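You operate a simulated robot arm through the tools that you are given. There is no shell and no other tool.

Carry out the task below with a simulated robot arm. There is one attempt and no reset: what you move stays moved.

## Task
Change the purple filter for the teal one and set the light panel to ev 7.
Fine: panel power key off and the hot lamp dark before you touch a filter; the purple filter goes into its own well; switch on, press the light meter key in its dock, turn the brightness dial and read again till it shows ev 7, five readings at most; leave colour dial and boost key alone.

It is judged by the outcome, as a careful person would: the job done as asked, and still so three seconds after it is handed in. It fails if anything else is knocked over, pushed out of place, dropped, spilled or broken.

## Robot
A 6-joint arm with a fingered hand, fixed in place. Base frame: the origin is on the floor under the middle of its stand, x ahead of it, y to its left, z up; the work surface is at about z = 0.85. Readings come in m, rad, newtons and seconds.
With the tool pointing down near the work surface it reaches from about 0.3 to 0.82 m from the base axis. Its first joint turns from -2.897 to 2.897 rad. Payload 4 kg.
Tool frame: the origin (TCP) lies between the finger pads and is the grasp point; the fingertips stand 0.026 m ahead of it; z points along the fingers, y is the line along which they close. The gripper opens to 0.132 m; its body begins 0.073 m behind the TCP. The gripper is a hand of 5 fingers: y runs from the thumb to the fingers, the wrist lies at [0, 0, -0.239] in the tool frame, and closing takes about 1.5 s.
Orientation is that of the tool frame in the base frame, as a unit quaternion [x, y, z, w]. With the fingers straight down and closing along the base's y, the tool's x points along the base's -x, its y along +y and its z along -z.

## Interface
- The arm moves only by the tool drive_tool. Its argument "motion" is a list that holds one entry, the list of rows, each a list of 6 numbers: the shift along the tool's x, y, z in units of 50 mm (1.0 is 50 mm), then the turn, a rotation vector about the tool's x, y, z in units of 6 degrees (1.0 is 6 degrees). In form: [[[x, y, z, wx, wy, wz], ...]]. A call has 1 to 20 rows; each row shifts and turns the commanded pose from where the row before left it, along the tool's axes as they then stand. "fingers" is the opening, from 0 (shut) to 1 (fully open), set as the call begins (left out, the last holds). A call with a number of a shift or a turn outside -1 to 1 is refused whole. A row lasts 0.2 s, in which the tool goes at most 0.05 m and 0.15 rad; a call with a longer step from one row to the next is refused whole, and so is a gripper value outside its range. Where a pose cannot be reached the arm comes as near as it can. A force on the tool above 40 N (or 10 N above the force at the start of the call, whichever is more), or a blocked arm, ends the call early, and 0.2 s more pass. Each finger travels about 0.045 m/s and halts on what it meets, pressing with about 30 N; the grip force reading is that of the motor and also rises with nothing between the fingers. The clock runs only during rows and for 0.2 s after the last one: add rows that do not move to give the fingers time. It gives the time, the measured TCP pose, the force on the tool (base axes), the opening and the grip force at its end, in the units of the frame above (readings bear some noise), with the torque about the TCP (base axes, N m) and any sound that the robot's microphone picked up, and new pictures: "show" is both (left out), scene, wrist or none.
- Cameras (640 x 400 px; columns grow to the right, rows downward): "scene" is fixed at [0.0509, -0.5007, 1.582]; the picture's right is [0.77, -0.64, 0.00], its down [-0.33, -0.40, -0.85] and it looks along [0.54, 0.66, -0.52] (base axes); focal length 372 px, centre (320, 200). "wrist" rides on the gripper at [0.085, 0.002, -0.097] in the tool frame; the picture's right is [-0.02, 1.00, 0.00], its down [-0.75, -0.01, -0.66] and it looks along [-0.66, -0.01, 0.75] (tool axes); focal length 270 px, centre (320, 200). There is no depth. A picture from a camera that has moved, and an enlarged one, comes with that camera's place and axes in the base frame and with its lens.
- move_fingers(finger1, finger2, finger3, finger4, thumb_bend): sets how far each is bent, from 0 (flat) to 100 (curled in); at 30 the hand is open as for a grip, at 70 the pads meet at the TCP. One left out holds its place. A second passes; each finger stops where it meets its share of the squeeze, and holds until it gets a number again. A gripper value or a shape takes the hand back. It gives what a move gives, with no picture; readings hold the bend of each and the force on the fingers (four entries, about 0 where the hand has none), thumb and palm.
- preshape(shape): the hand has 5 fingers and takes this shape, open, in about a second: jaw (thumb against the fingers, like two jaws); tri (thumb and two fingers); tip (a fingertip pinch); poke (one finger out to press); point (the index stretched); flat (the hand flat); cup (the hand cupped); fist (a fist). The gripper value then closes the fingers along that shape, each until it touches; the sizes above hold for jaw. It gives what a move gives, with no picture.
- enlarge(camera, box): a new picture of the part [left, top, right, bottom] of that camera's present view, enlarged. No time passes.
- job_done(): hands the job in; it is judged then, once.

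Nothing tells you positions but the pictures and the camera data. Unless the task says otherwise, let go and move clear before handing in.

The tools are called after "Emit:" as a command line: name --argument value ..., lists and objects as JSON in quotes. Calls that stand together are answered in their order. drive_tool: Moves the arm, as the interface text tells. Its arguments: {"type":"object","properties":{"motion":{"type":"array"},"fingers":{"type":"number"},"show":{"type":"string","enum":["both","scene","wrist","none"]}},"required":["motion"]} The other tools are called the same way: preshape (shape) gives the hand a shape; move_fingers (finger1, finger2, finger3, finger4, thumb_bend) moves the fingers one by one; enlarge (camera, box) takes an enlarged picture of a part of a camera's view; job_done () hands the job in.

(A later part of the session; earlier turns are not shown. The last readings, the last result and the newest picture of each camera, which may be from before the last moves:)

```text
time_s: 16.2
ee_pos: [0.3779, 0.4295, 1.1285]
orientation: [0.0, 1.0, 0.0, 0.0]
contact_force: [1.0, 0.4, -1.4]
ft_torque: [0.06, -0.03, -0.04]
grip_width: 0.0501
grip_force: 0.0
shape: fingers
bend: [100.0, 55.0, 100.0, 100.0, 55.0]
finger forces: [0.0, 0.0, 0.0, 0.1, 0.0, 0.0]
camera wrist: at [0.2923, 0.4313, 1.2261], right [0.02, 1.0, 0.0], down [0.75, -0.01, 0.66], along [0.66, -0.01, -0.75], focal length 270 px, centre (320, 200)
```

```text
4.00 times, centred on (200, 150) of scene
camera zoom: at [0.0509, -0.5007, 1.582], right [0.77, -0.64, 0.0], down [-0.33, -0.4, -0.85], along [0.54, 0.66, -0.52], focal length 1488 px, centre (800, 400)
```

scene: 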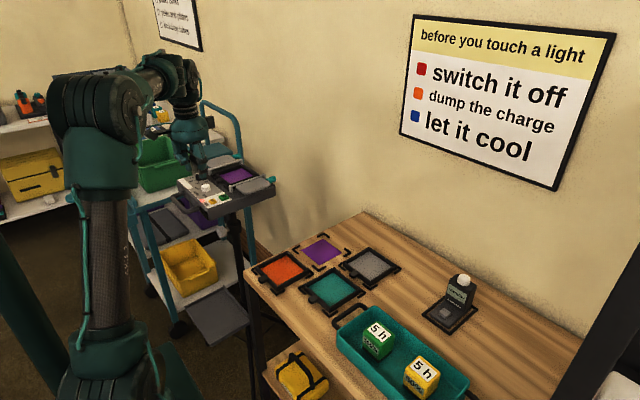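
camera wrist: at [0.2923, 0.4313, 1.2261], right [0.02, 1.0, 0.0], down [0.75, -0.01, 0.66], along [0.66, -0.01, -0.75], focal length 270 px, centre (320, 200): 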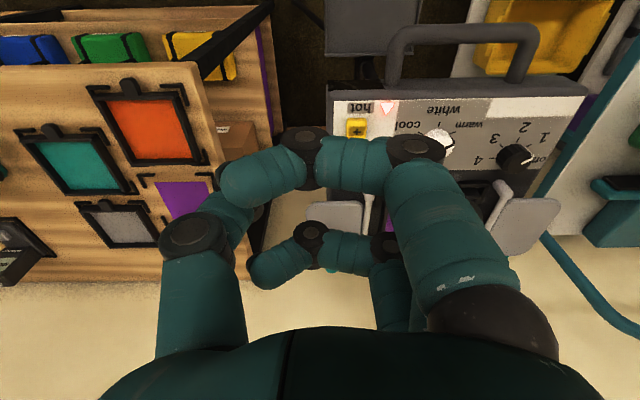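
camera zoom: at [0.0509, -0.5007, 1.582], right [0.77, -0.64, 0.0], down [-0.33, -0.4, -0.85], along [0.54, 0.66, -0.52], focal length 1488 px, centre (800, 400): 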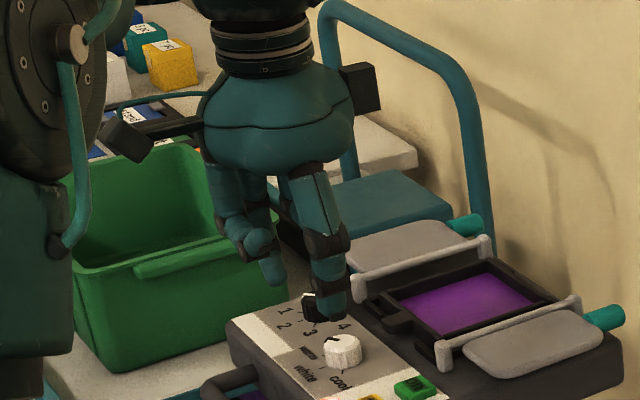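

The curled index hides the pinch from the wrist camera, so I'll lay the index flat for a moment here in free space to measure where thumb and middle finger meet. The hot lamp is still glowing.

Emit:
move_fingers --finger1 0 --finger2 60 --thumb_bend 60

Emit:
drive_tool --motion '[[[0, 0, 0, 0, 0, 0]]]'

Emit:
enlarge --camera "wrist" --box '[200, 80, 440, 230]'

Emit:
enlarge --camera "scene" --box '[150, 110, 250, 190]'

```text
time_s: 17.2
ee_pos: [0.3789, 0.4299, 1.1298]
orientation: [-0.001, 1.0, 0.001, 0.0]
contact_force: [0.3, 0.2, -0.7]
ft_torque: [0.04, 0.02, -0.01]
grip_width: 0.1209
grip_force: 0.1
shape: fingers
bend: [0.0, 60.0, 100.0, 100.0, 60.0]
finger forces: [0.0, 0.0, 0.1, 0.0, 0.1, 0.0]
```

```text
time_s: 17.6
ee_pos: [0.3786, 0.4283, 1.1294]
orientation: [0.0, 1.0, 0.0, 0.0]
contact_force: [0.4, 0.7, -0.5]
ft_torque: [-0.01, 0.02, -0.04]
grip_width: 0.1209
grip_force: 0.1
shape: fingers
bend: [0.0, 60.0, 100.0, 100.0, 60.0]
finger forces: [0.1, 0.0, 0.0, 0.0, 0.0, 0.1]
camera wrist: at [0.2923, 0.4313, 1.2261], right [0.02, 1.0, 0.0], down [0.75, -0.01, 0.66], along [0.66, -0.01, -0.75], focal length 270 px, centre (320, 200)
```

scene: 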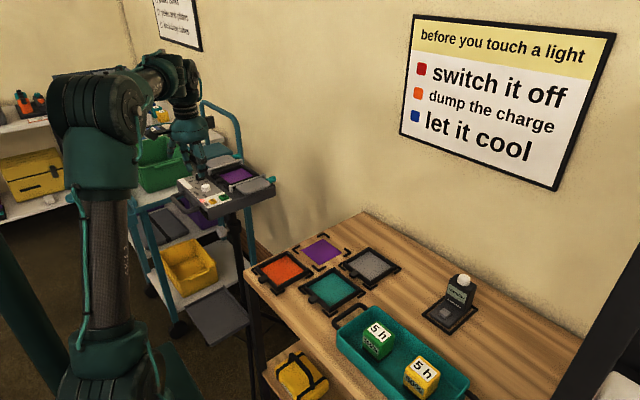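
wrist: 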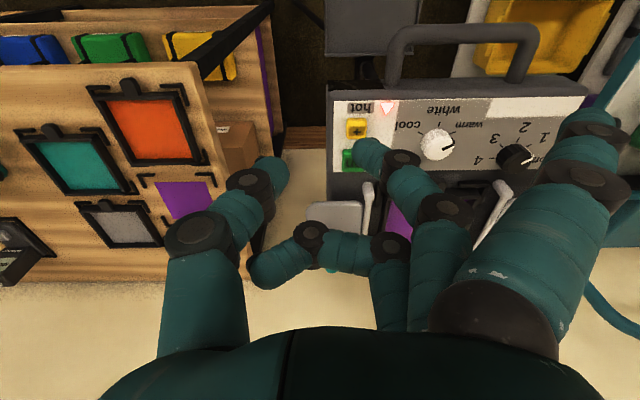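

```text
2.67 times, centred on (320, 155) of wrist
camera zoom: at [0.2923, 0.4313, 1.2261], right [0.02, 1.0, 0.0], down [0.75, -0.01, 0.66], along [0.66, -0.01, -0.75], focal length 721 px, centre (320, 320)
```

zoom: 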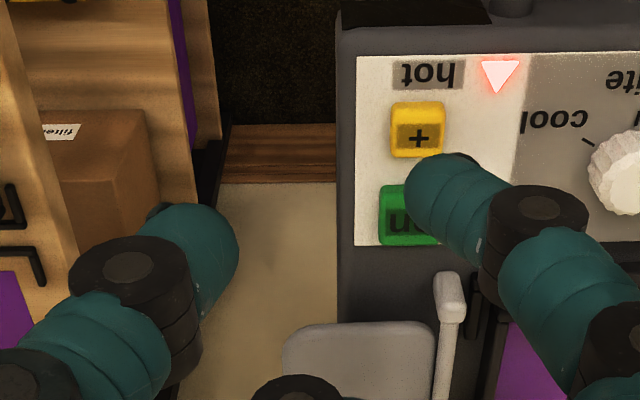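

```text
5.00 times, centred on (200, 150) of scene
camera zoom: at [0.0509, -0.5007, 1.582], right [0.77, -0.64, 0.0], down [-0.33, -0.4, -0.85], along [0.54, 0.66, -0.52], focal length 1860 px, centre (920, 450)
```

zoom: 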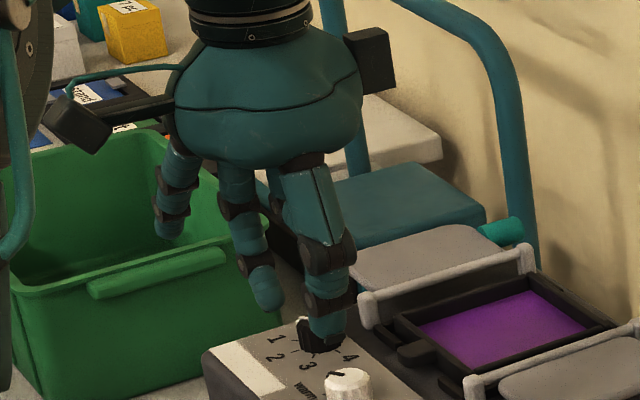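

Thumb and middle finger meet about on the tool axis, with the thumb tip roughly 0.033 m ahead of the TCP. Now I'll curl the index away again and wait for the hot lamp to go out.

Emit:
move_fingers --finger1 100 --finger2 56 --thumb_bend 56

Emit:
drive_tool --motion '[[[0, 0, 0, 0, 0, 0], [0, 0, 0, 0, 0, 0], [0, 0, 0, 0, 0, 0], [0, 0, 0, 0, 0, 0], [0, 0, 0, 0, 0, 0], [0, 0, 0, 0, 0, 0], [0, 0, 0, 0, 0, 0], [0, 0, 0, 0, 0, 0], [0, 0, 0, 0, 0, 0], [0, 0, 0, 0, 0, 0]]]' --show "none"

Emit:
enlarge --camera "scene" --box '[170, 150, 290, 230]'

Emit:
enlarge --camera "wrist" --box '[300, 70, 560, 260]'

```text
time_s: 18.6
ee_pos: [0.3784, 0.4292, 1.1296]
orientation: [0.0, 1.0, 0.0, 0.0]
contact_force: [-0.1, 0.1, -0.2]
ft_torque: [-0.01, 0.03, 0.01]
grip_width: 0.0489
grip_force: 0.0
shape: fingers
bend: [100.0, 56.0, 100.0, 100.0, 56.0]
finger forces: [0.1, 0.1, 0.0, 0.1, 0.0, 0.0]
```

```text
time_s: 20.8
ee_pos: [0.3772, 0.4291, 1.1285]
orientation: [0.001, 1.0, 0.0, 0.0]
contact_force: [-0.3, 0.2, 0.0]
ft_torque: [0.01, -0.01, 0.01]
grip_width: 0.0492
grip_force: 0.0
shape: fingers
bend: [100.0, 56.0, 100.0, 100.0, 56.0]
finger forces: [0.0, 0.1, 0.1, 0.1, 0.0, 0.0]
```

```text
5.00 times, centred on (230, 190) of scene
camera zoom: at [0.0509, -0.5007, 1.582], right [0.77, -0.64, 0.0], down [-0.33, -0.4, -0.85], along [0.54, 0.66, -0.52], focal length 1860 px, centre (770, 250)
```

zoom: 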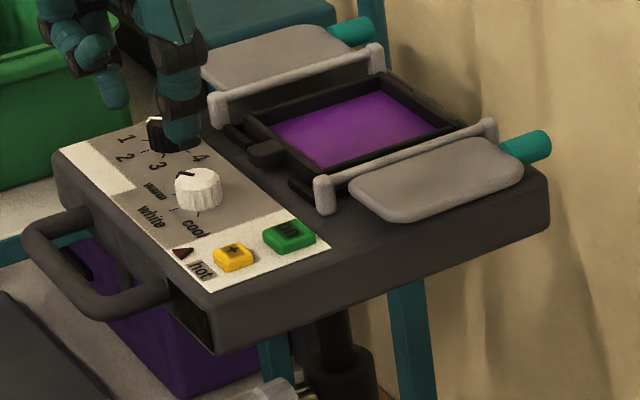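

```text
2.11 times, centred on (430, 165) of wrist
camera zoom: at [0.2923, 0.4313, 1.2262], right [0.02, 1.0, 0.0], down [0.75, -0.01, 0.66], along [0.66, -0.01, -0.75], focal length 569 px, centre (88, 274)
```

zoom: 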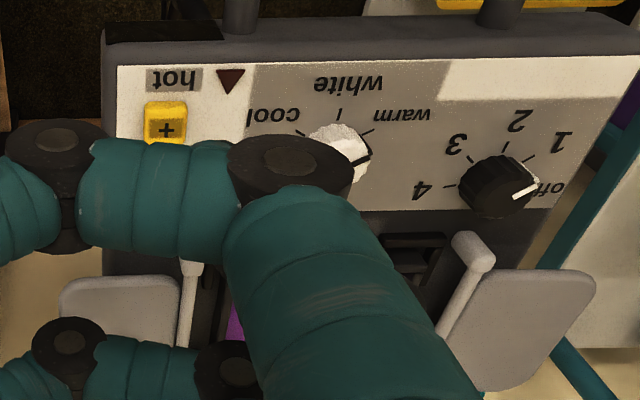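

The hot lamp has gone dark, so the filter may be handled now. I'll move above the purple filter's tab at about (0.49, 0.56), staying high.

Emit:
drive_tool --motion '[[[-0.4, 0.6, 0, 0, 0, 0], [-0.5, 0.7, 0, 0, 0, 0], [-0.5, 0.7, 0, 0, 0, 0], [-0.5, 0.62, 0.2, 0, 0, 0], [-0.3, 0, 0.37, 0, 0, 0], [0, 0, 0, 0, 0, 0], [0, 0, 0, 0, 0, 0]]]'

Emit:
enlarge --camera "wrist" --box '[200, 20, 440, 170]'

Emit:
enlarge --camera "scene" --box '[180, 110, 300, 210]'

```text
time_s: 22.4
ee_pos: [0.4869, 0.5605, 1.0974]
orientation: [0.001, 1.0, 0.0, 0.0]
contact_force: [0.0, -0.1, -0.4]
ft_torque: [-0.05, 0.01, -0.02]
grip_width: 0.0495
grip_force: 0.0
shape: fingers
bend: [100.0, 56.0, 100.0, 100.0, 56.0]
finger forces: [0.0, 0.0, 0.0, 0.1, 0.1, 0.1]
camera wrist: at [0.4017, 0.5615, 1.1951], right [0.02, 1.0, 0.0], down [0.75, -0.01, 0.66], along [0.66, -0.01, -0.75], focal length 270 px, centre (320, 200)
```

scene: 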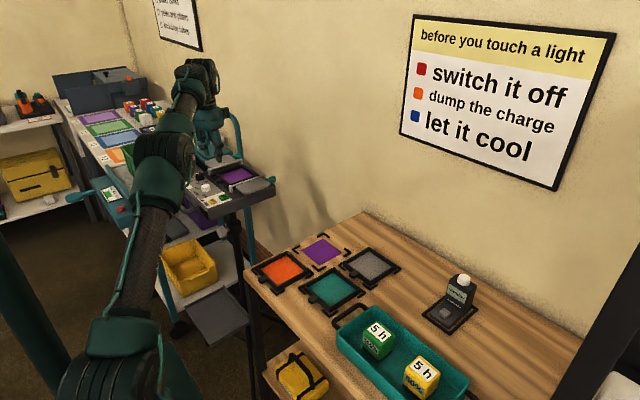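
wrist: 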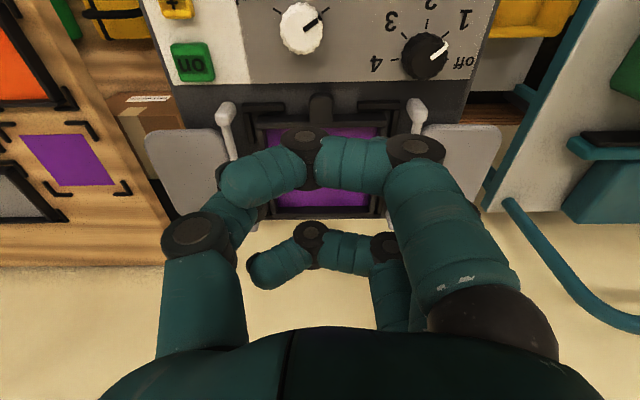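

```text
2.67 times, centred on (320, 95) of wrist
camera zoom: at [0.4017, 0.5615, 1.1951], right [0.02, 1.0, 0.0], down [0.75, -0.01, 0.66], along [0.66, -0.01, -0.75], focal length 721 px, centre (320, 480)
```

zoom: 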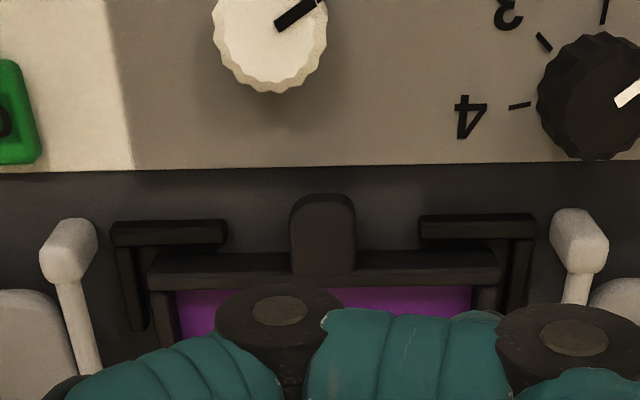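

```text
4.00 times, centred on (240, 160) of scene
camera zoom: at [0.0509, -0.5007, 1.582], right [0.77, -0.64, 0.0], down [-0.33, -0.4, -0.85], along [0.54, 0.66, -0.52], focal length 1488 px, centre (640, 360)
```

zoom: 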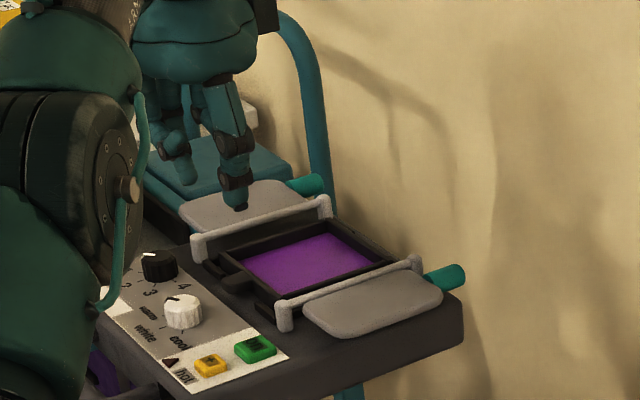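

I have a clear view of the tab: about 19 mm wide, spanning x ≈ 0.478–0.494 at y ≈ 0.561. Since thumb and middle finger are slightly offset, I'll yaw the hand about 17° so they line up across the tab, and lay the index flat to check.

Emit:
drive_tool --motion '[[[0, 0, 0, 0, 0, 0.7], [0, 0, 0, 0, 0, 0.7], [0, 0, 0, 0, 0, 0.7], [0, 0, 0, 0, 0, 0.7], [0, 0, 0, 0, 0, 0]]]' --show "none"

Emit:
move_fingers --finger1 0

Emit:
enlarge --camera "wrist" --box '[200, 20, 440, 170]'

Emit:
enlarge --camera "scene" --box '[180, 110, 300, 210]'

```text
time_s: 23.6
ee_pos: [0.4854, 0.5596, 1.0977]
orientation: [0.147, 0.989, 0.0, 0.0]
contact_force: [1.1, 0.2, 0.2]
ft_torque: [0.0, 0.01, 0.02]
grip_width: 0.0493
grip_force: 0.1
shape: fingers
bend: [100.0, 56.0, 100.0, 100.0, 56.0]
finger forces: [0.0, 0.1, 0.0, 0.0, 0.0, 0.1]
```

```text
time_s: 24.6
ee_pos: [0.4858, 0.5592, 1.0985]
orientation: [0.146, 0.989, 0.0, 0.0]
contact_force: [0.2, -0.7, 0.7]
ft_torque: [0.03, 0.04, 0.04]
grip_width: 0.1264
grip_force: 0.0
shape: fingers
bend: [0.0, 56.0, 100.0, 100.0, 56.0]
finger forces: [0.0, 0.1, 0.0, 0.0, 0.0, 0.0]
```

```text
2.67 times, centred on (320, 95) of wrist
camera zoom: at [0.4041, 0.5866, 1.1957], right [0.31, 0.95, 0.0], down [0.72, -0.23, 0.66], along [0.63, -0.2, -0.75], focal length 721 px, centre (320, 480)
```

zoom: 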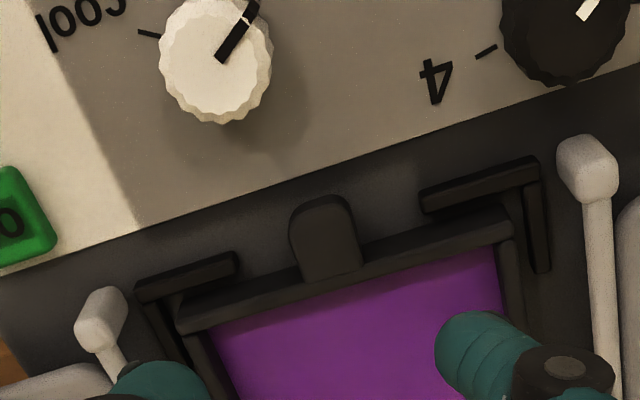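

```text
4.00 times, centred on (240, 160) of scene
camera zoom: at [0.0509, -0.5007, 1.582], right [0.77, -0.64, 0.0], down [-0.33, -0.4, -0.85], along [0.54, 0.66, -0.52], focal length 1488 px, centre (640, 360)
```

zoom: 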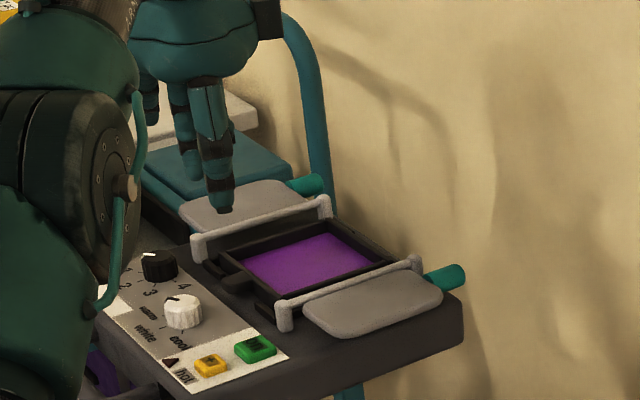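

Emit:
enlarge --camera "wrist" --box '[200, 60, 440, 220]'

Emit:
enlarge --camera "scene" --box '[210, 120, 270, 180]'

```text
2.50 times, centred on (320, 140) of wrist
camera zoom: at [0.4041, 0.5866, 1.1957], right [0.31, 0.95, 0.0], down [0.72, -0.23, 0.66], along [0.63, -0.2, -0.75], focal length 676 px, centre (320, 350)
```

zoom: 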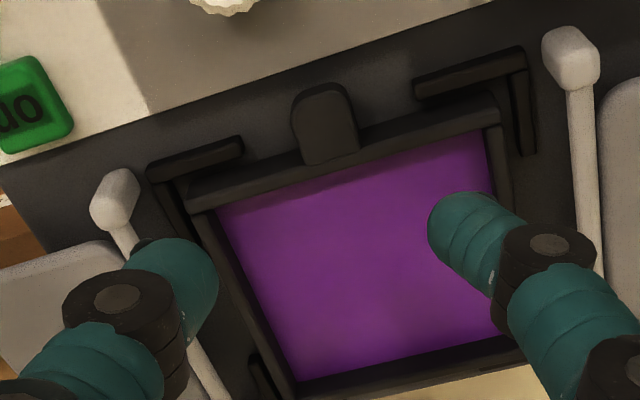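

```text
6.67 times, centred on (240, 150) of scene
camera zoom: at [0.0509, -0.5007, 1.582], right [0.77, -0.64, 0.0], down [-0.33, -0.4, -0.85], along [0.54, 0.66, -0.52], focal length 2479 px, centre (853, 533)
```

zoom: 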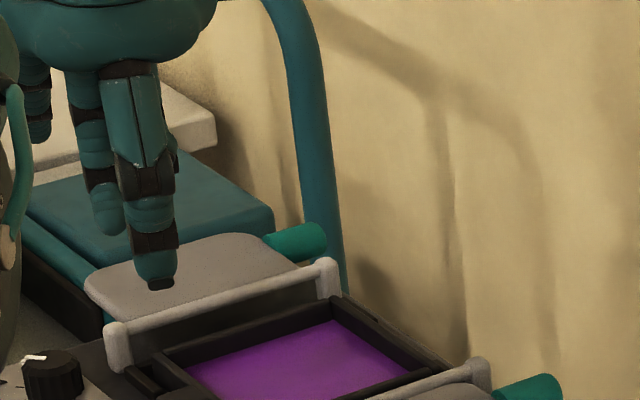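

The tips measure about 15 mm apart sideways and the thumb reaches about 7 mm lower than the finger. I'll tilt the hand about 7.5° to level them, centre on the tab, and curl the index out of the way again.

Emit:
drive_tool --motion '[[[-0.05, 0.1, 0, 0, 0, 0], [0, 0, 0, 0.63, 0, 0], [0, 0, 0, 0.63, 0, 0], [0, 0, 0, 0, 0, 0]]]' --show "none"

Emit:
enlarge --camera "wrist" --box '[200, 60, 440, 220]'

Emit:
enlarge --camera "scene" --box '[210, 120, 270, 180]'

Emit:
move_fingers --finger1 100 --finger2 58 --thumb_bend 58

```text
time_s: 25.6
ee_pos: [0.4722, 0.5573, 1.0764]
orientation: [0.145, 0.987, -0.067, -0.01]
contact_force: [0.5, -0.8, 0.2]
ft_torque: [0.02, -0.01, -0.02]
grip_width: 0.1265
grip_force: 0.1
shape: fingers
bend: [0.0, 56.0, 100.0, 100.0, 56.0]
finger forces: [0.0, 0.0, 0.0, 0.0, 0.0, 0.1]
out of reach, approached as far as the arm can: row 2, 3
```

```text
2.50 times, centred on (320, 140) of wrist
camera zoom: at [0.395, 0.5951, 1.1727], right [0.31, 0.94, -0.13], down [0.74, -0.15, 0.65], along [0.6, -0.3, -0.74], focal length 676 px, centre (320, 350)
```

zoom: 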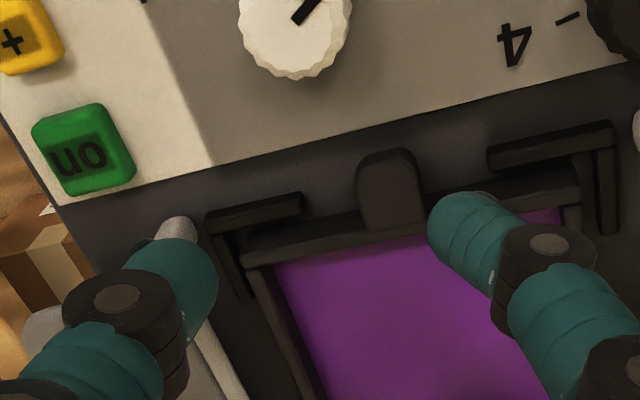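

```text
6.67 times, centred on (240, 150) of scene
camera zoom: at [0.0509, -0.5007, 1.582], right [0.77, -0.64, 0.0], down [-0.33, -0.4, -0.85], along [0.54, 0.66, -0.52], focal length 2479 px, centre (853, 533)
```

zoom: 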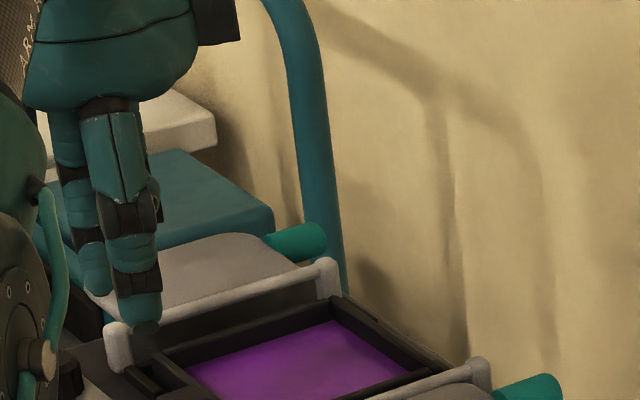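

```text
time_s: 26.6
ee_pos: [0.472, 0.5572, 1.0774]
orientation: [0.146, 0.987, -0.066, -0.01]
contact_force: [0.3, -0.4, 1.4]
ft_torque: [0.02, 0.01, -0.02]
grip_width: 0.0491
grip_force: 0.1
shape: fingers
bend: [100.0, 57.0, 100.0, 100.0, 57.0]
finger forces: [0.0, 0.0, 0.0, 0.1, 0.0, 0.0]
```

Tilting at this height ran into the arm's reach limit, though it should be reachable lower down. I'll lower straight down a little first and re-read the pose.

Emit:
drive_tool --motion '[[[0, 0.06, 0.45, 0, 0, 0], [0, 0.06, 0.45, 0, 0, 0], [0, 0, 0, 0, 0, 0], [0, 0, 0, 0, 0, 0]]]'

Emit:
enlarge --camera "wrist" --box '[200, 20, 440, 180]'

Emit:
enlarge --camera "scene" --box '[200, 130, 280, 190]'

```text
time_s: 27.6
ee_pos: [0.4744, 0.5564, 1.033]
orientation: [0.146, 0.987, -0.065, -0.01]
contact_force: [0.8, -0.6, 0.8]
ft_torque: [-0.01, 0.02, -0.01]
grip_width: 0.0491
grip_force: 0.0
shape: fingers
bend: [100.0, 57.0, 100.0, 100.0, 57.0]
finger forces: [0.0, 0.0, 0.0, 0.1, 0.0, 0.0]
camera wrist: at [0.3964, 0.595, 1.1285], right [0.31, 0.94, -0.13], down [0.74, -0.15, 0.65], along [0.6, -0.3, -0.74], focal length 270 px, centre (320, 200)
```

scene: 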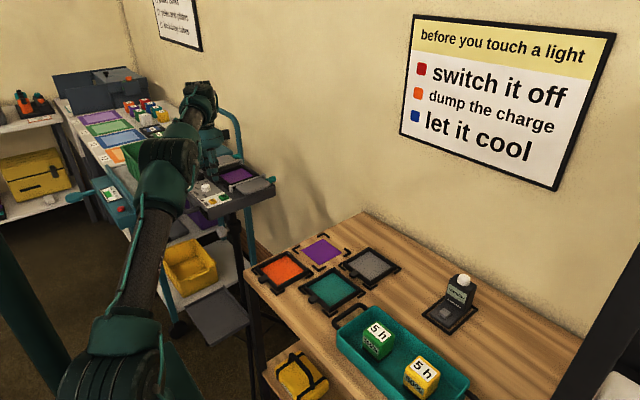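
wrist: 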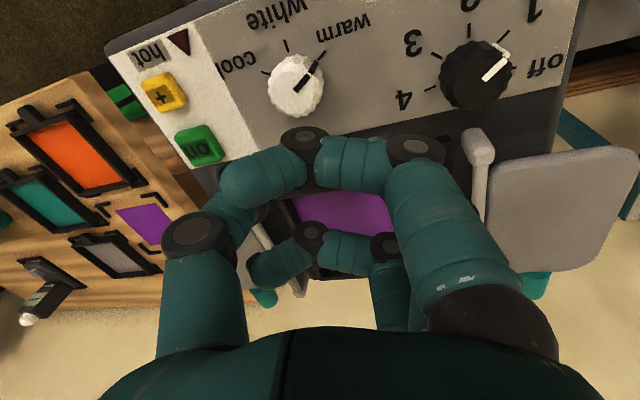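

```text
2.50 times, centred on (320, 100) of wrist
camera zoom: at [0.3964, 0.595, 1.1285], right [0.31, 0.94, -0.13], down [0.74, -0.15, 0.65], along [0.6, -0.3, -0.74], focal length 676 px, centre (320, 450)
```

zoom: 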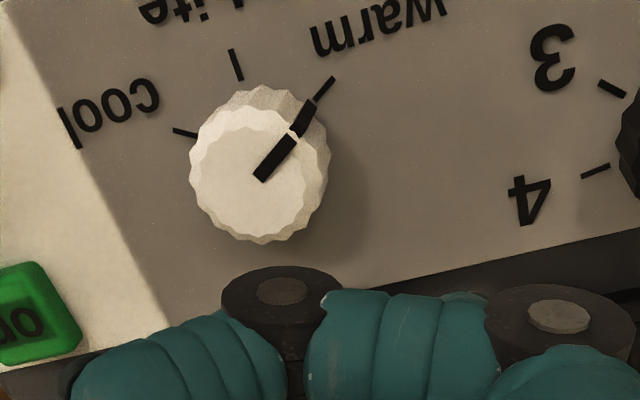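

```text
6.67 times, centred on (240, 160) of scene
camera zoom: at [0.0509, -0.5007, 1.582], right [0.77, -0.64, 0.0], down [-0.33, -0.4, -0.85], along [0.54, 0.66, -0.52], focal length 2479 px, centre (853, 467)
```

zoom: 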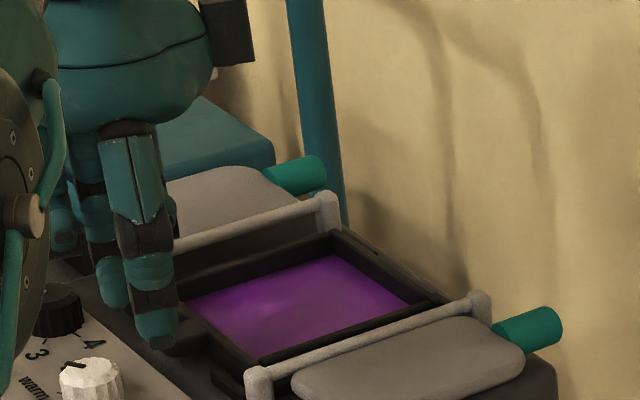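

The pose is now (0.474, 0.556, 1.033) with the tilt in place, and the tips are in front of and above the tab. I'll align sideways and come down part of the way, then check.

Emit:
drive_tool --motion '[[[0.04, 0.169, 0.28, 0, 0, 0], [-0.12, 0.05, 0.08, 0, 0, 0], [0, 0, 0, 0, 0, 0]]]' --show "none"

Emit:
enlarge --camera "scene" --box '[205, 140, 265, 190]'

Emit:
enlarge --camera "wrist" --box '[200, 80, 440, 240]'

```text
time_s: 28.4
ee_pos: [0.4797, 0.5643, 1.0117]
orientation: [0.146, 0.987, -0.066, -0.009]
contact_force: [0.0, -0.7, 0.0]
ft_torque: [-0.04, -0.02, 0.0]
grip_width: 0.0493
grip_force: 0.0
shape: fingers
bend: [100.0, 57.0, 100.0, 100.0, 57.0]
finger forces: [0.1, 0.0, 0.1, 0.0, 0.0, 0.1]
```

```text
8.00 times, centred on (235, 165) of scene
camera zoom: at [0.0509, -0.5007, 1.582], right [0.77, -0.64, 0.0], down [-0.33, -0.4, -0.85], along [0.54, 0.66, -0.52], focal length 2975 px, centre (1000, 480)
```

zoom: 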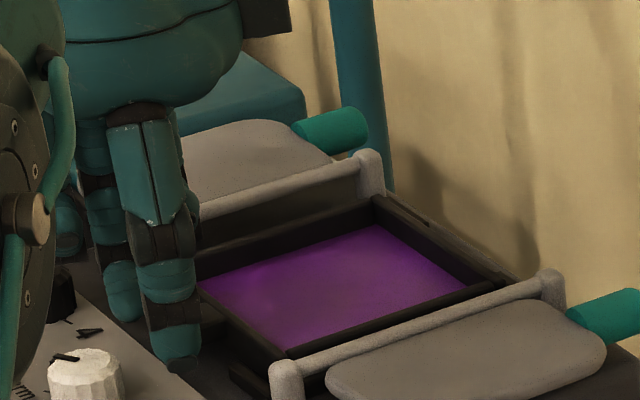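

```text
2.50 times, centred on (320, 160) of wrist
camera zoom: at [0.402, 0.6026, 1.1081], right [0.31, 0.94, -0.13], down [0.74, -0.15, 0.65], along [0.6, -0.3, -0.74], focal length 676 px, centre (320, 300)
```

zoom: 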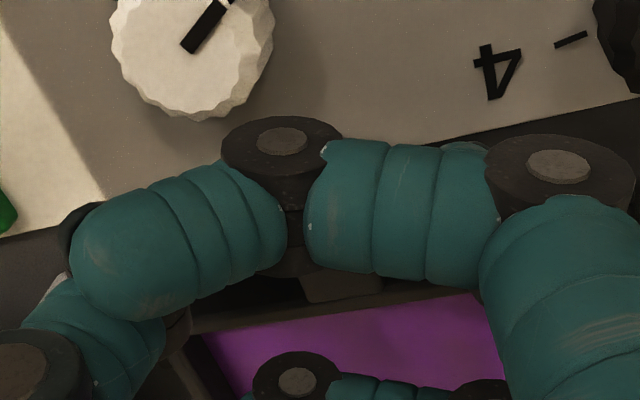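

The tips straddle the tab's sides as intended. I'll slide in the last centimetre and down to grip height.

Emit:
drive_tool --motion '[[[-0.1, 0.033, 0.06, 0, 0, 0], [-0.094, 0.033, 0.06, 0, 0, 0], [0, 0, 0, 0, 0, 0]]]' --show "none"

Emit:
enlarge --camera "scene" --box '[205, 140, 265, 190]'

Emit:
enlarge --camera "wrist" --box '[200, 80, 440, 240]'

```text
time_s: 29.3
ee_pos: [0.4861, 0.5654, 1.008]
orientation: [0.141, 0.988, -0.064, -0.009]
contact_force: [-7.5, 1.7, 5.0]
ft_torque: [0.15, 0.24, 0.24]
grip_width: 0.0493
grip_force: 4.7
shape: fingers
bend: [100.0, 60.0, 100.0, 100.0, 57.0]
finger forces: [0.0, 9.5, 0.0, 0.0, 0.0, 0.0]
stopped in row 3: the force on the tool passed its limit at 42 N (the readings are from after the stop); the commanded pose is now the measured one
```

```text
8.00 times, centred on (235, 165) of scene
camera zoom: at [0.0509, -0.5007, 1.582], right [0.77, -0.64, 0.0], down [-0.33, -0.4, -0.85], along [0.54, 0.66, -0.52], focal length 2975 px, centre (1000, 480)
```

zoom: 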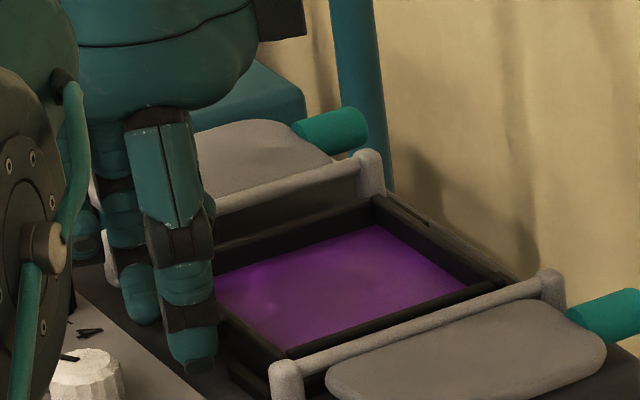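

```text
2.50 times, centred on (320, 160) of wrist
camera zoom: at [0.4091, 0.6036, 1.1037], right [0.3, 0.95, -0.13], down [0.74, -0.14, 0.66], along [0.6, -0.29, -0.74], focal length 676 px, centre (320, 300)
```

zoom: 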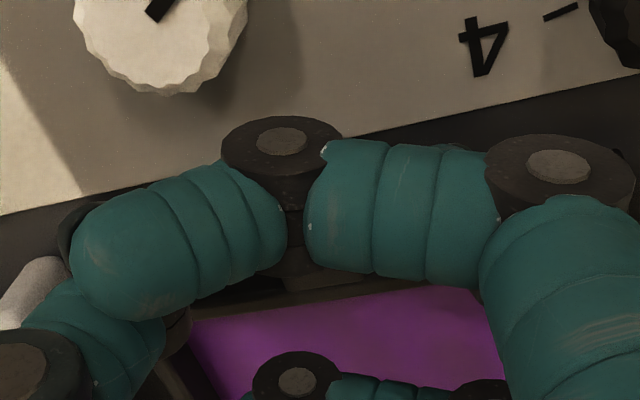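

The finger met the low corner bracket beside the tab and the arm stopped; the filter still looks in place. I'll back off slightly, come up a few millimetres to clear the brackets and narrow the pinch before going in again.

Emit:
drive_tool --motion '[[[0.14, -0.094, -0.09, 0, 0, 0], [0, 0, 0, 0, 0, 0]]]' --show "none"

Emit:
move_fingers --finger2 61 --thumb_bend 61

Emit:
enlarge --camera "scene" --box '[205, 140, 265, 190]'

Emit:
enlarge --camera "wrist" --box '[200, 80, 440, 240]'

```text
time_s: 29.9
ee_pos: [0.4795, 0.5635, 1.0119]
orientation: [0.142, 0.988, -0.065, -0.009]
contact_force: [-0.4, 0.7, -0.3]
ft_torque: [0.05, 0.01, 0.0]
grip_width: 0.0495
grip_force: 0.0
shape: fingers
bend: [100.0, 57.0, 100.0, 100.0, 57.0]
finger forces: [0.0, 0.0, 0.1, 0.1, 0.0, 0.0]
```

```text
time_s: 30.9
ee_pos: [0.4814, 0.5634, 1.0124]
orientation: [0.144, 0.987, -0.065, -0.008]
contact_force: [0.4, 0.1, 0.7]
ft_torque: [0.0, -0.02, 0.03]
grip_width: 0.0472
grip_force: 0.1
shape: fingers
bend: [100.0, 61.0, 100.0, 100.0, 61.0]
finger forces: [0.0, 0.0, 0.0, 0.1, 0.1, 0.0]
```

```text
8.00 times, centred on (235, 165) of scene
camera zoom: at [0.0509, -0.5007, 1.582], right [0.77, -0.64, 0.0], down [-0.33, -0.4, -0.85], along [0.54, 0.66, -0.52], focal length 2975 px, centre (1000, 480)
```

zoom: 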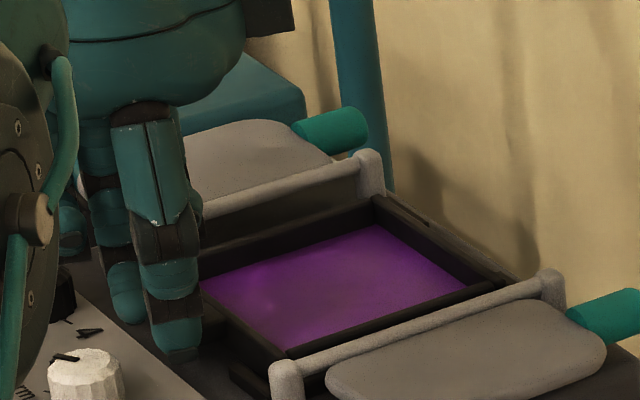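

```text
2.50 times, centred on (320, 160) of wrist
camera zoom: at [0.4029, 0.6013, 1.1083], right [0.3, 0.95, -0.13], down [0.74, -0.14, 0.66], along [0.6, -0.29, -0.74], focal length 676 px, centre (320, 300)
```

zoom: 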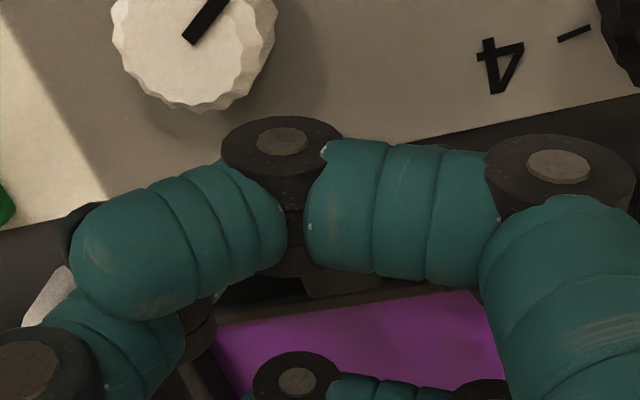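

The way in is clear now, with tips just above bracket height. I'll slide forward onto the tab and then close gently.

Emit:
drive_tool --motion '[[[-0.09, 0.025, 0.014, 0, 0, 0], [-0.084, 0.025, 0.014, 0, 0, 0], [0, 0, 0, 0, 0, 0]]]' --show "none"

Emit:
enlarge --camera "scene" --box '[205, 140, 265, 190]'

```text
time_s: 31.7
ee_pos: [0.4896, 0.5623, 1.0105]
orientation: [0.143, 0.988, -0.064, -0.008]
contact_force: [0.0, 0.1, 0.3]
ft_torque: [0.01, -0.02, 0.01]
grip_width: 0.0476
grip_force: 0.0
shape: fingers
bend: [100.0, 61.0, 100.0, 100.0, 61.0]
finger forces: [0.0, 0.1, 0.1, 0.1, 0.1, 0.0]
```

```text
8.00 times, centred on (235, 165) of scene
camera zoom: at [0.0509, -0.5007, 1.582], right [0.77, -0.64, 0.0], down [-0.33, -0.4, -0.85], along [0.54, 0.66, -0.52], focal length 2975 px, centre (1000, 480)
```

zoom: 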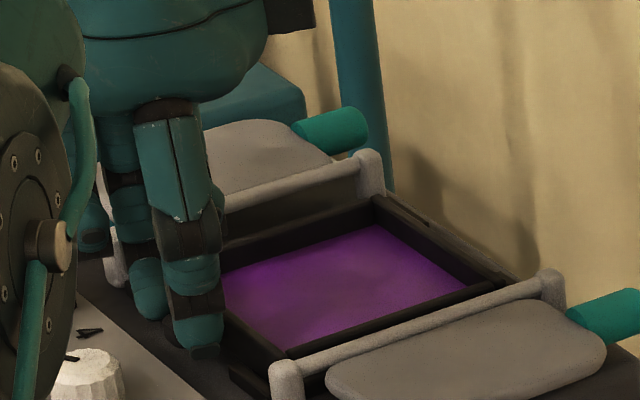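

Emit:
drive_tool --motion '[[[0, 0.005, 0.04, 0, 0, 0], [0, 0, 0, 0, 0, 0]]]' --show "none"

Emit:
move_fingers --finger2 66 --thumb_bend 66

Emit:
enlarge --camera "scene" --box '[205, 140, 265, 190]'

```text
time_s: 32.3
ee_pos: [0.4888, 0.5623, 1.0092]
orientation: [0.142, 0.988, -0.065, -0.009]
contact_force: [-0.1, 0.2, -1.0]
ft_torque: [0.02, -0.01, -0.05]
grip_width: 0.0471
grip_force: 0.0
shape: fingers
bend: [100.0, 61.0, 100.0, 100.0, 61.0]
finger forces: [0.1, 0.0, 0.0, 0.1, 0.0, 0.0]
```

```text
time_s: 33.3
ee_pos: [0.49, 0.5623, 1.0093]
orientation: [0.143, 0.988, -0.065, -0.009]
contact_force: [-0.6, -0.7, -0.8]
ft_torque: [-0.03, -0.01, -0.03]
grip_width: 0.0458
grip_force: 0.1
shape: fingers
bend: [100.0, 65.0, 100.0, 100.0, 66.0]
finger forces: [0.0, 0.4, 0.0, 0.1, 0.5, 0.0]
```

```text
8.00 times, centred on (235, 165) of scene
camera zoom: at [0.0509, -0.5007, 1.582], right [0.77, -0.64, 0.0], down [-0.33, -0.4, -0.85], along [0.54, 0.66, -0.52], focal length 2975 px, centre (1000, 480)
```

zoom: 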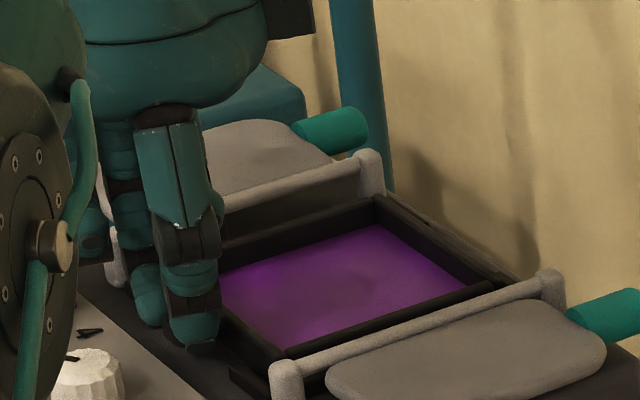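

Both thumb and finger just touch the tab, evenly. I'll squeeze now.

Emit:
move_fingers --finger2 80 --thumb_bend 80

Emit:
enlarge --camera "scene" --box '[205, 140, 265, 190]'

```text
time_s: 34.3
ee_pos: [0.4895, 0.5633, 1.0095]
orientation: [0.143, 0.988, -0.065, -0.009]
contact_force: [-3.3, -4.8, 0.7]
ft_torque: [-0.15, 0.06, -0.02]
grip_width: 0.0427
grip_force: 0.0
shape: fingers
bend: [100.0, 77.0, 100.0, 100.0, 75.0]
finger forces: [0.1, 0.1, 0.0, 0.0, 0.0, 0.0]
```

```text
8.00 times, centred on (235, 165) of scene
camera zoom: at [0.0509, -0.5007, 1.582], right [0.77, -0.64, 0.0], down [-0.33, -0.4, -0.85], along [0.54, 0.66, -0.52], focal length 2975 px, centre (1000, 480)
```

zoom: 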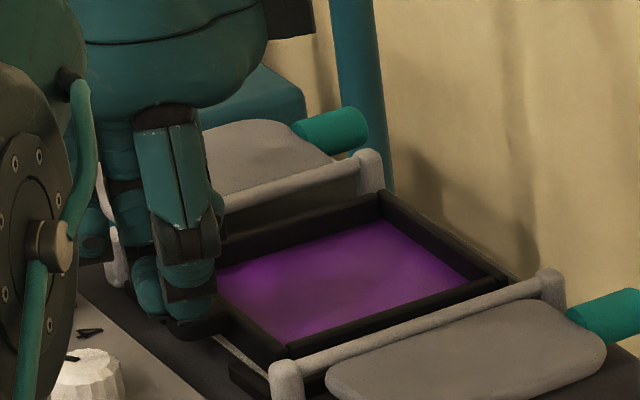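

The frame looks slightly raised at the tab side, as if the fingertips slipped under the tab. I'll look closely before doing anything.

Emit:
enlarge --camera "wrist" --box '[200, 80, 440, 240]'

Emit:
enlarge --camera "scene" --box '[190, 140, 280, 215]'

Emit:
enlarge --camera "scene" --box '[215, 155, 245, 180]'

```text
2.50 times, centred on (320, 160) of wrist
camera zoom: at [0.4117, 0.6007, 1.105], right [0.3, 0.95, -0.13], down [0.74, -0.14, 0.66], along [0.6, -0.29, -0.74], focal length 676 px, centre (320, 300)
```

zoom: 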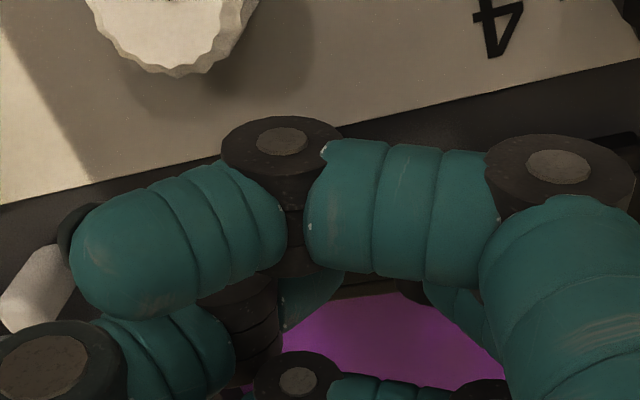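

```text
5.33 times, centred on (235, 178) of scene
camera zoom: at [0.0509, -0.5007, 1.582], right [0.77, -0.64, 0.0], down [-0.33, -0.4, -0.85], along [0.54, 0.66, -0.52], focal length 1983 px, centre (773, 320)
```

zoom: 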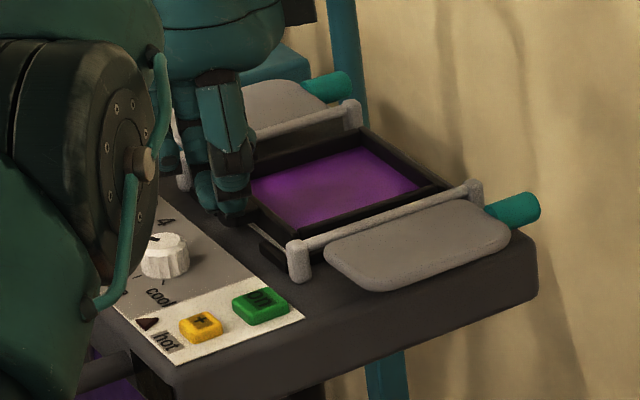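

```text
16.00 times, centred on (230, 168) of scene
camera zoom: at [0.0509, -0.5007, 1.582], right [0.77, -0.64, 0.0], down [-0.33, -0.4, -0.85], along [0.54, 0.66, -0.52], focal length 5950 px, centre (1760, 720)
```

zoom: 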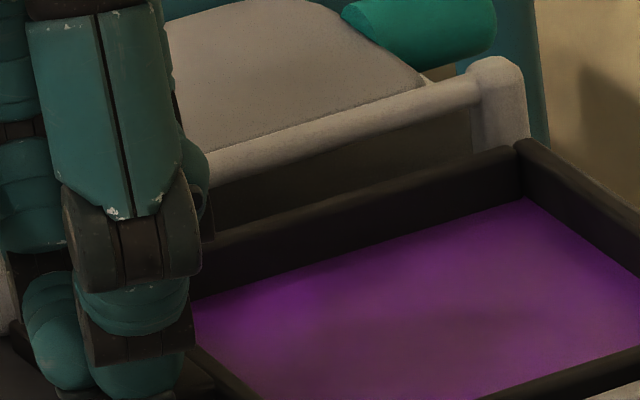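

Emit:
enlarge --camera "scene" --box '[170, 150, 290, 230]'

Emit:
enlarge --camera "wrist" --box '[270, 160, 400, 240]'

Emit:
enlarge --camera "wrist" --box '[160, 60, 560, 320]'

```text
5.00 times, centred on (230, 190) of scene
camera zoom: at [0.0509, -0.5007, 1.582], right [0.77, -0.64, 0.0], down [-0.33, -0.4, -0.85], along [0.54, 0.66, -0.52], focal length 1860 px, centre (770, 250)
```

zoom: 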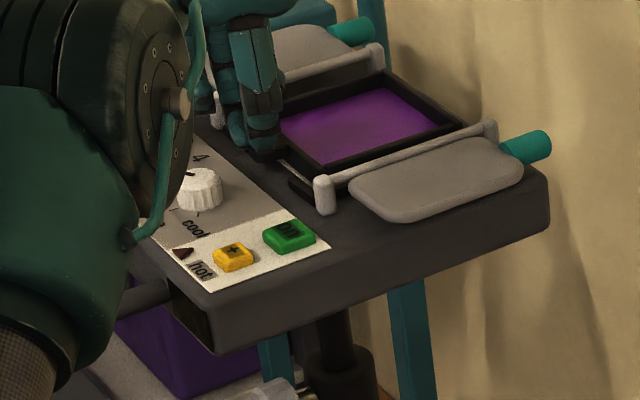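

```text
4.92 times, centred on (335, 200) of wrist
camera zoom: at [0.4117, 0.6007, 1.105], right [0.3, 0.95, -0.13], down [0.74, -0.14, 0.66], along [0.6, -0.29, -0.74], focal length 1331 px, centre (246, 200)
```

zoom: 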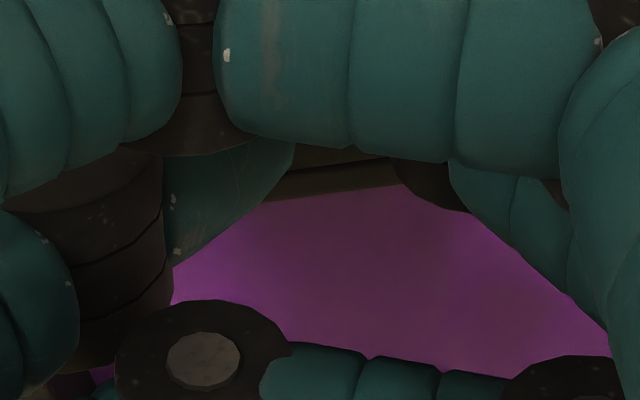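

```text
1.54 times, centred on (360, 190) of wrist
camera zoom: at [0.4117, 0.6007, 1.105], right [0.3, 0.95, -0.13], down [0.74, -0.14, 0.66], along [0.6, -0.29, -0.74], focal length 416 px, centre (258, 215)
```

zoom: 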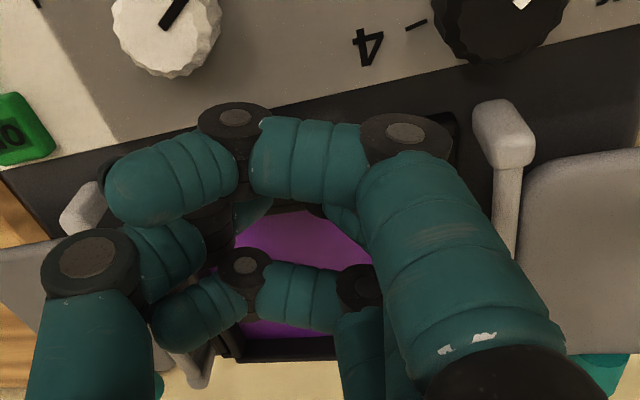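

The pinch slid: thumb and finger went past each other rather than holding the tab, nudging the filter a few millimetres. I'll open the fingers slowly again and see how the filter sits.

Emit:
move_fingers --finger2 66 --thumb_bend 66

Emit:
move_fingers --finger2 60 --thumb_bend 60

Emit:
enlarge --camera "scene" --box '[170, 150, 290, 230]'

Emit:
enlarge --camera "scene" --box '[205, 140, 265, 190]'

Emit:
enlarge --camera "wrist" --box '[200, 80, 440, 240]'

```text
time_s: 35.3
ee_pos: [0.4897, 0.5631, 1.0099]
orientation: [0.142, 0.988, -0.065, -0.009]
contact_force: [-1.0, 0.6, 3.6]
ft_torque: [0.06, 0.02, -0.01]
grip_width: 0.0455
grip_force: 2.3
shape: fingers
bend: [100.0, 69.0, 100.0, 100.0, 66.0]
finger forces: [0.0, 4.2, 0.0, 0.0, 0.0, 0.1]
```

```text
time_s: 36.3
ee_pos: [0.4896, 0.5634, 1.0091]
orientation: [0.143, 0.988, -0.063, -0.008]
contact_force: [-2.8, -2.0, 8.4]
ft_torque: [0.02, 0.09, 0.04]
grip_width: 0.0478
grip_force: 4.8
shape: fingers
bend: [100.0, 69.0, 100.0, 100.0, 60.0]
finger forces: [0.0, 9.5, 0.1, 0.0, 0.0, 0.0]
```

```text
5.00 times, centred on (230, 190) of scene
camera zoom: at [0.0509, -0.5007, 1.582], right [0.77, -0.64, 0.0], down [-0.33, -0.4, -0.85], along [0.54, 0.66, -0.52], focal length 1860 px, centre (770, 250)
```

zoom: 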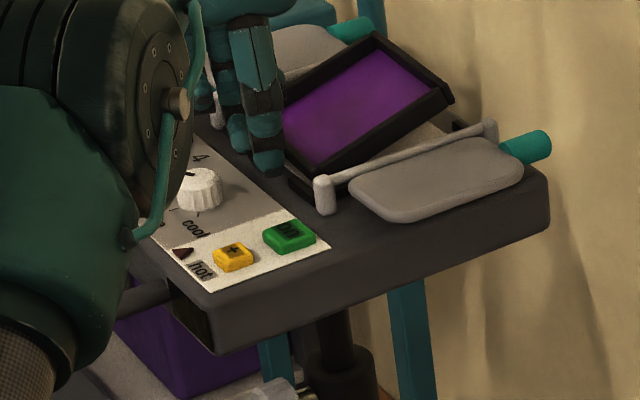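

```text
8.00 times, centred on (235, 165) of scene
camera zoom: at [0.0509, -0.5007, 1.582], right [0.77, -0.64, 0.0], down [-0.33, -0.4, -0.85], along [0.54, 0.66, -0.52], focal length 2975 px, centre (1000, 480)
```

zoom: 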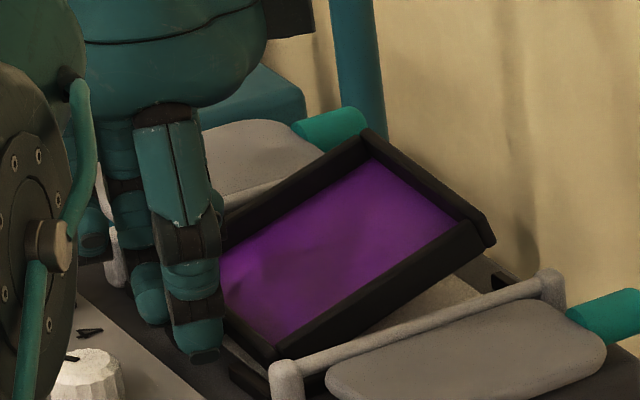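

```text
2.50 times, centred on (320, 160) of wrist
camera zoom: at [0.4116, 0.6008, 1.1053], right [0.3, 0.95, -0.13], down [0.74, -0.14, 0.66], along [0.6, -0.29, -0.74], focal length 676 px, centre (320, 300)
```

zoom: 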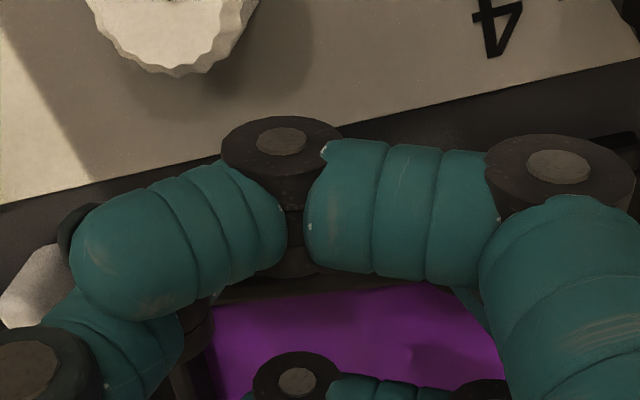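

The finger is on top of the tab and, in opening, pressed it down so the filter's rear has tipped up. I'll raise the hand very slowly, a millimetre at a time, so the filter settles back down gently.

Emit:
drive_tool --motion '[[[0, -0.0026, -0.02, 0, 0, 0], [0, -0.0026, -0.02, 0, 0, 0], [0, -0.0026, -0.02, 0, 0, 0], [0, -0.0026, -0.02, 0, 0, 0], [0, 0, 0, 0, 0, 0]]]' --show "none"

Emit:
enlarge --camera "scene" --box '[205, 140, 265, 190]'

```text
time_s: 37.5
ee_pos: [0.4881, 0.5642, 1.0133]
orientation: [0.142, 0.988, -0.065, -0.009]
contact_force: [0.1, 0.3, 0.6]
ft_torque: [-0.02, 0.0, -0.01]
grip_width: 0.0475
grip_force: 0.0
shape: fingers
bend: [100.0, 60.0, 100.0, 100.0, 60.0]
finger forces: [0.0, 0.0, 0.1, 0.0, 0.0, 0.0]
```

```text
8.00 times, centred on (235, 165) of scene
camera zoom: at [0.0509, -0.5007, 1.582], right [0.77, -0.64, 0.0], down [-0.33, -0.4, -0.85], along [0.54, 0.66, -0.52], focal length 2975 px, centre (1000, 480)
```

zoom: 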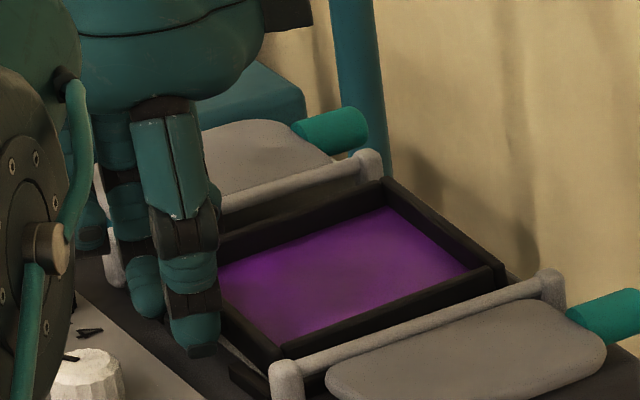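

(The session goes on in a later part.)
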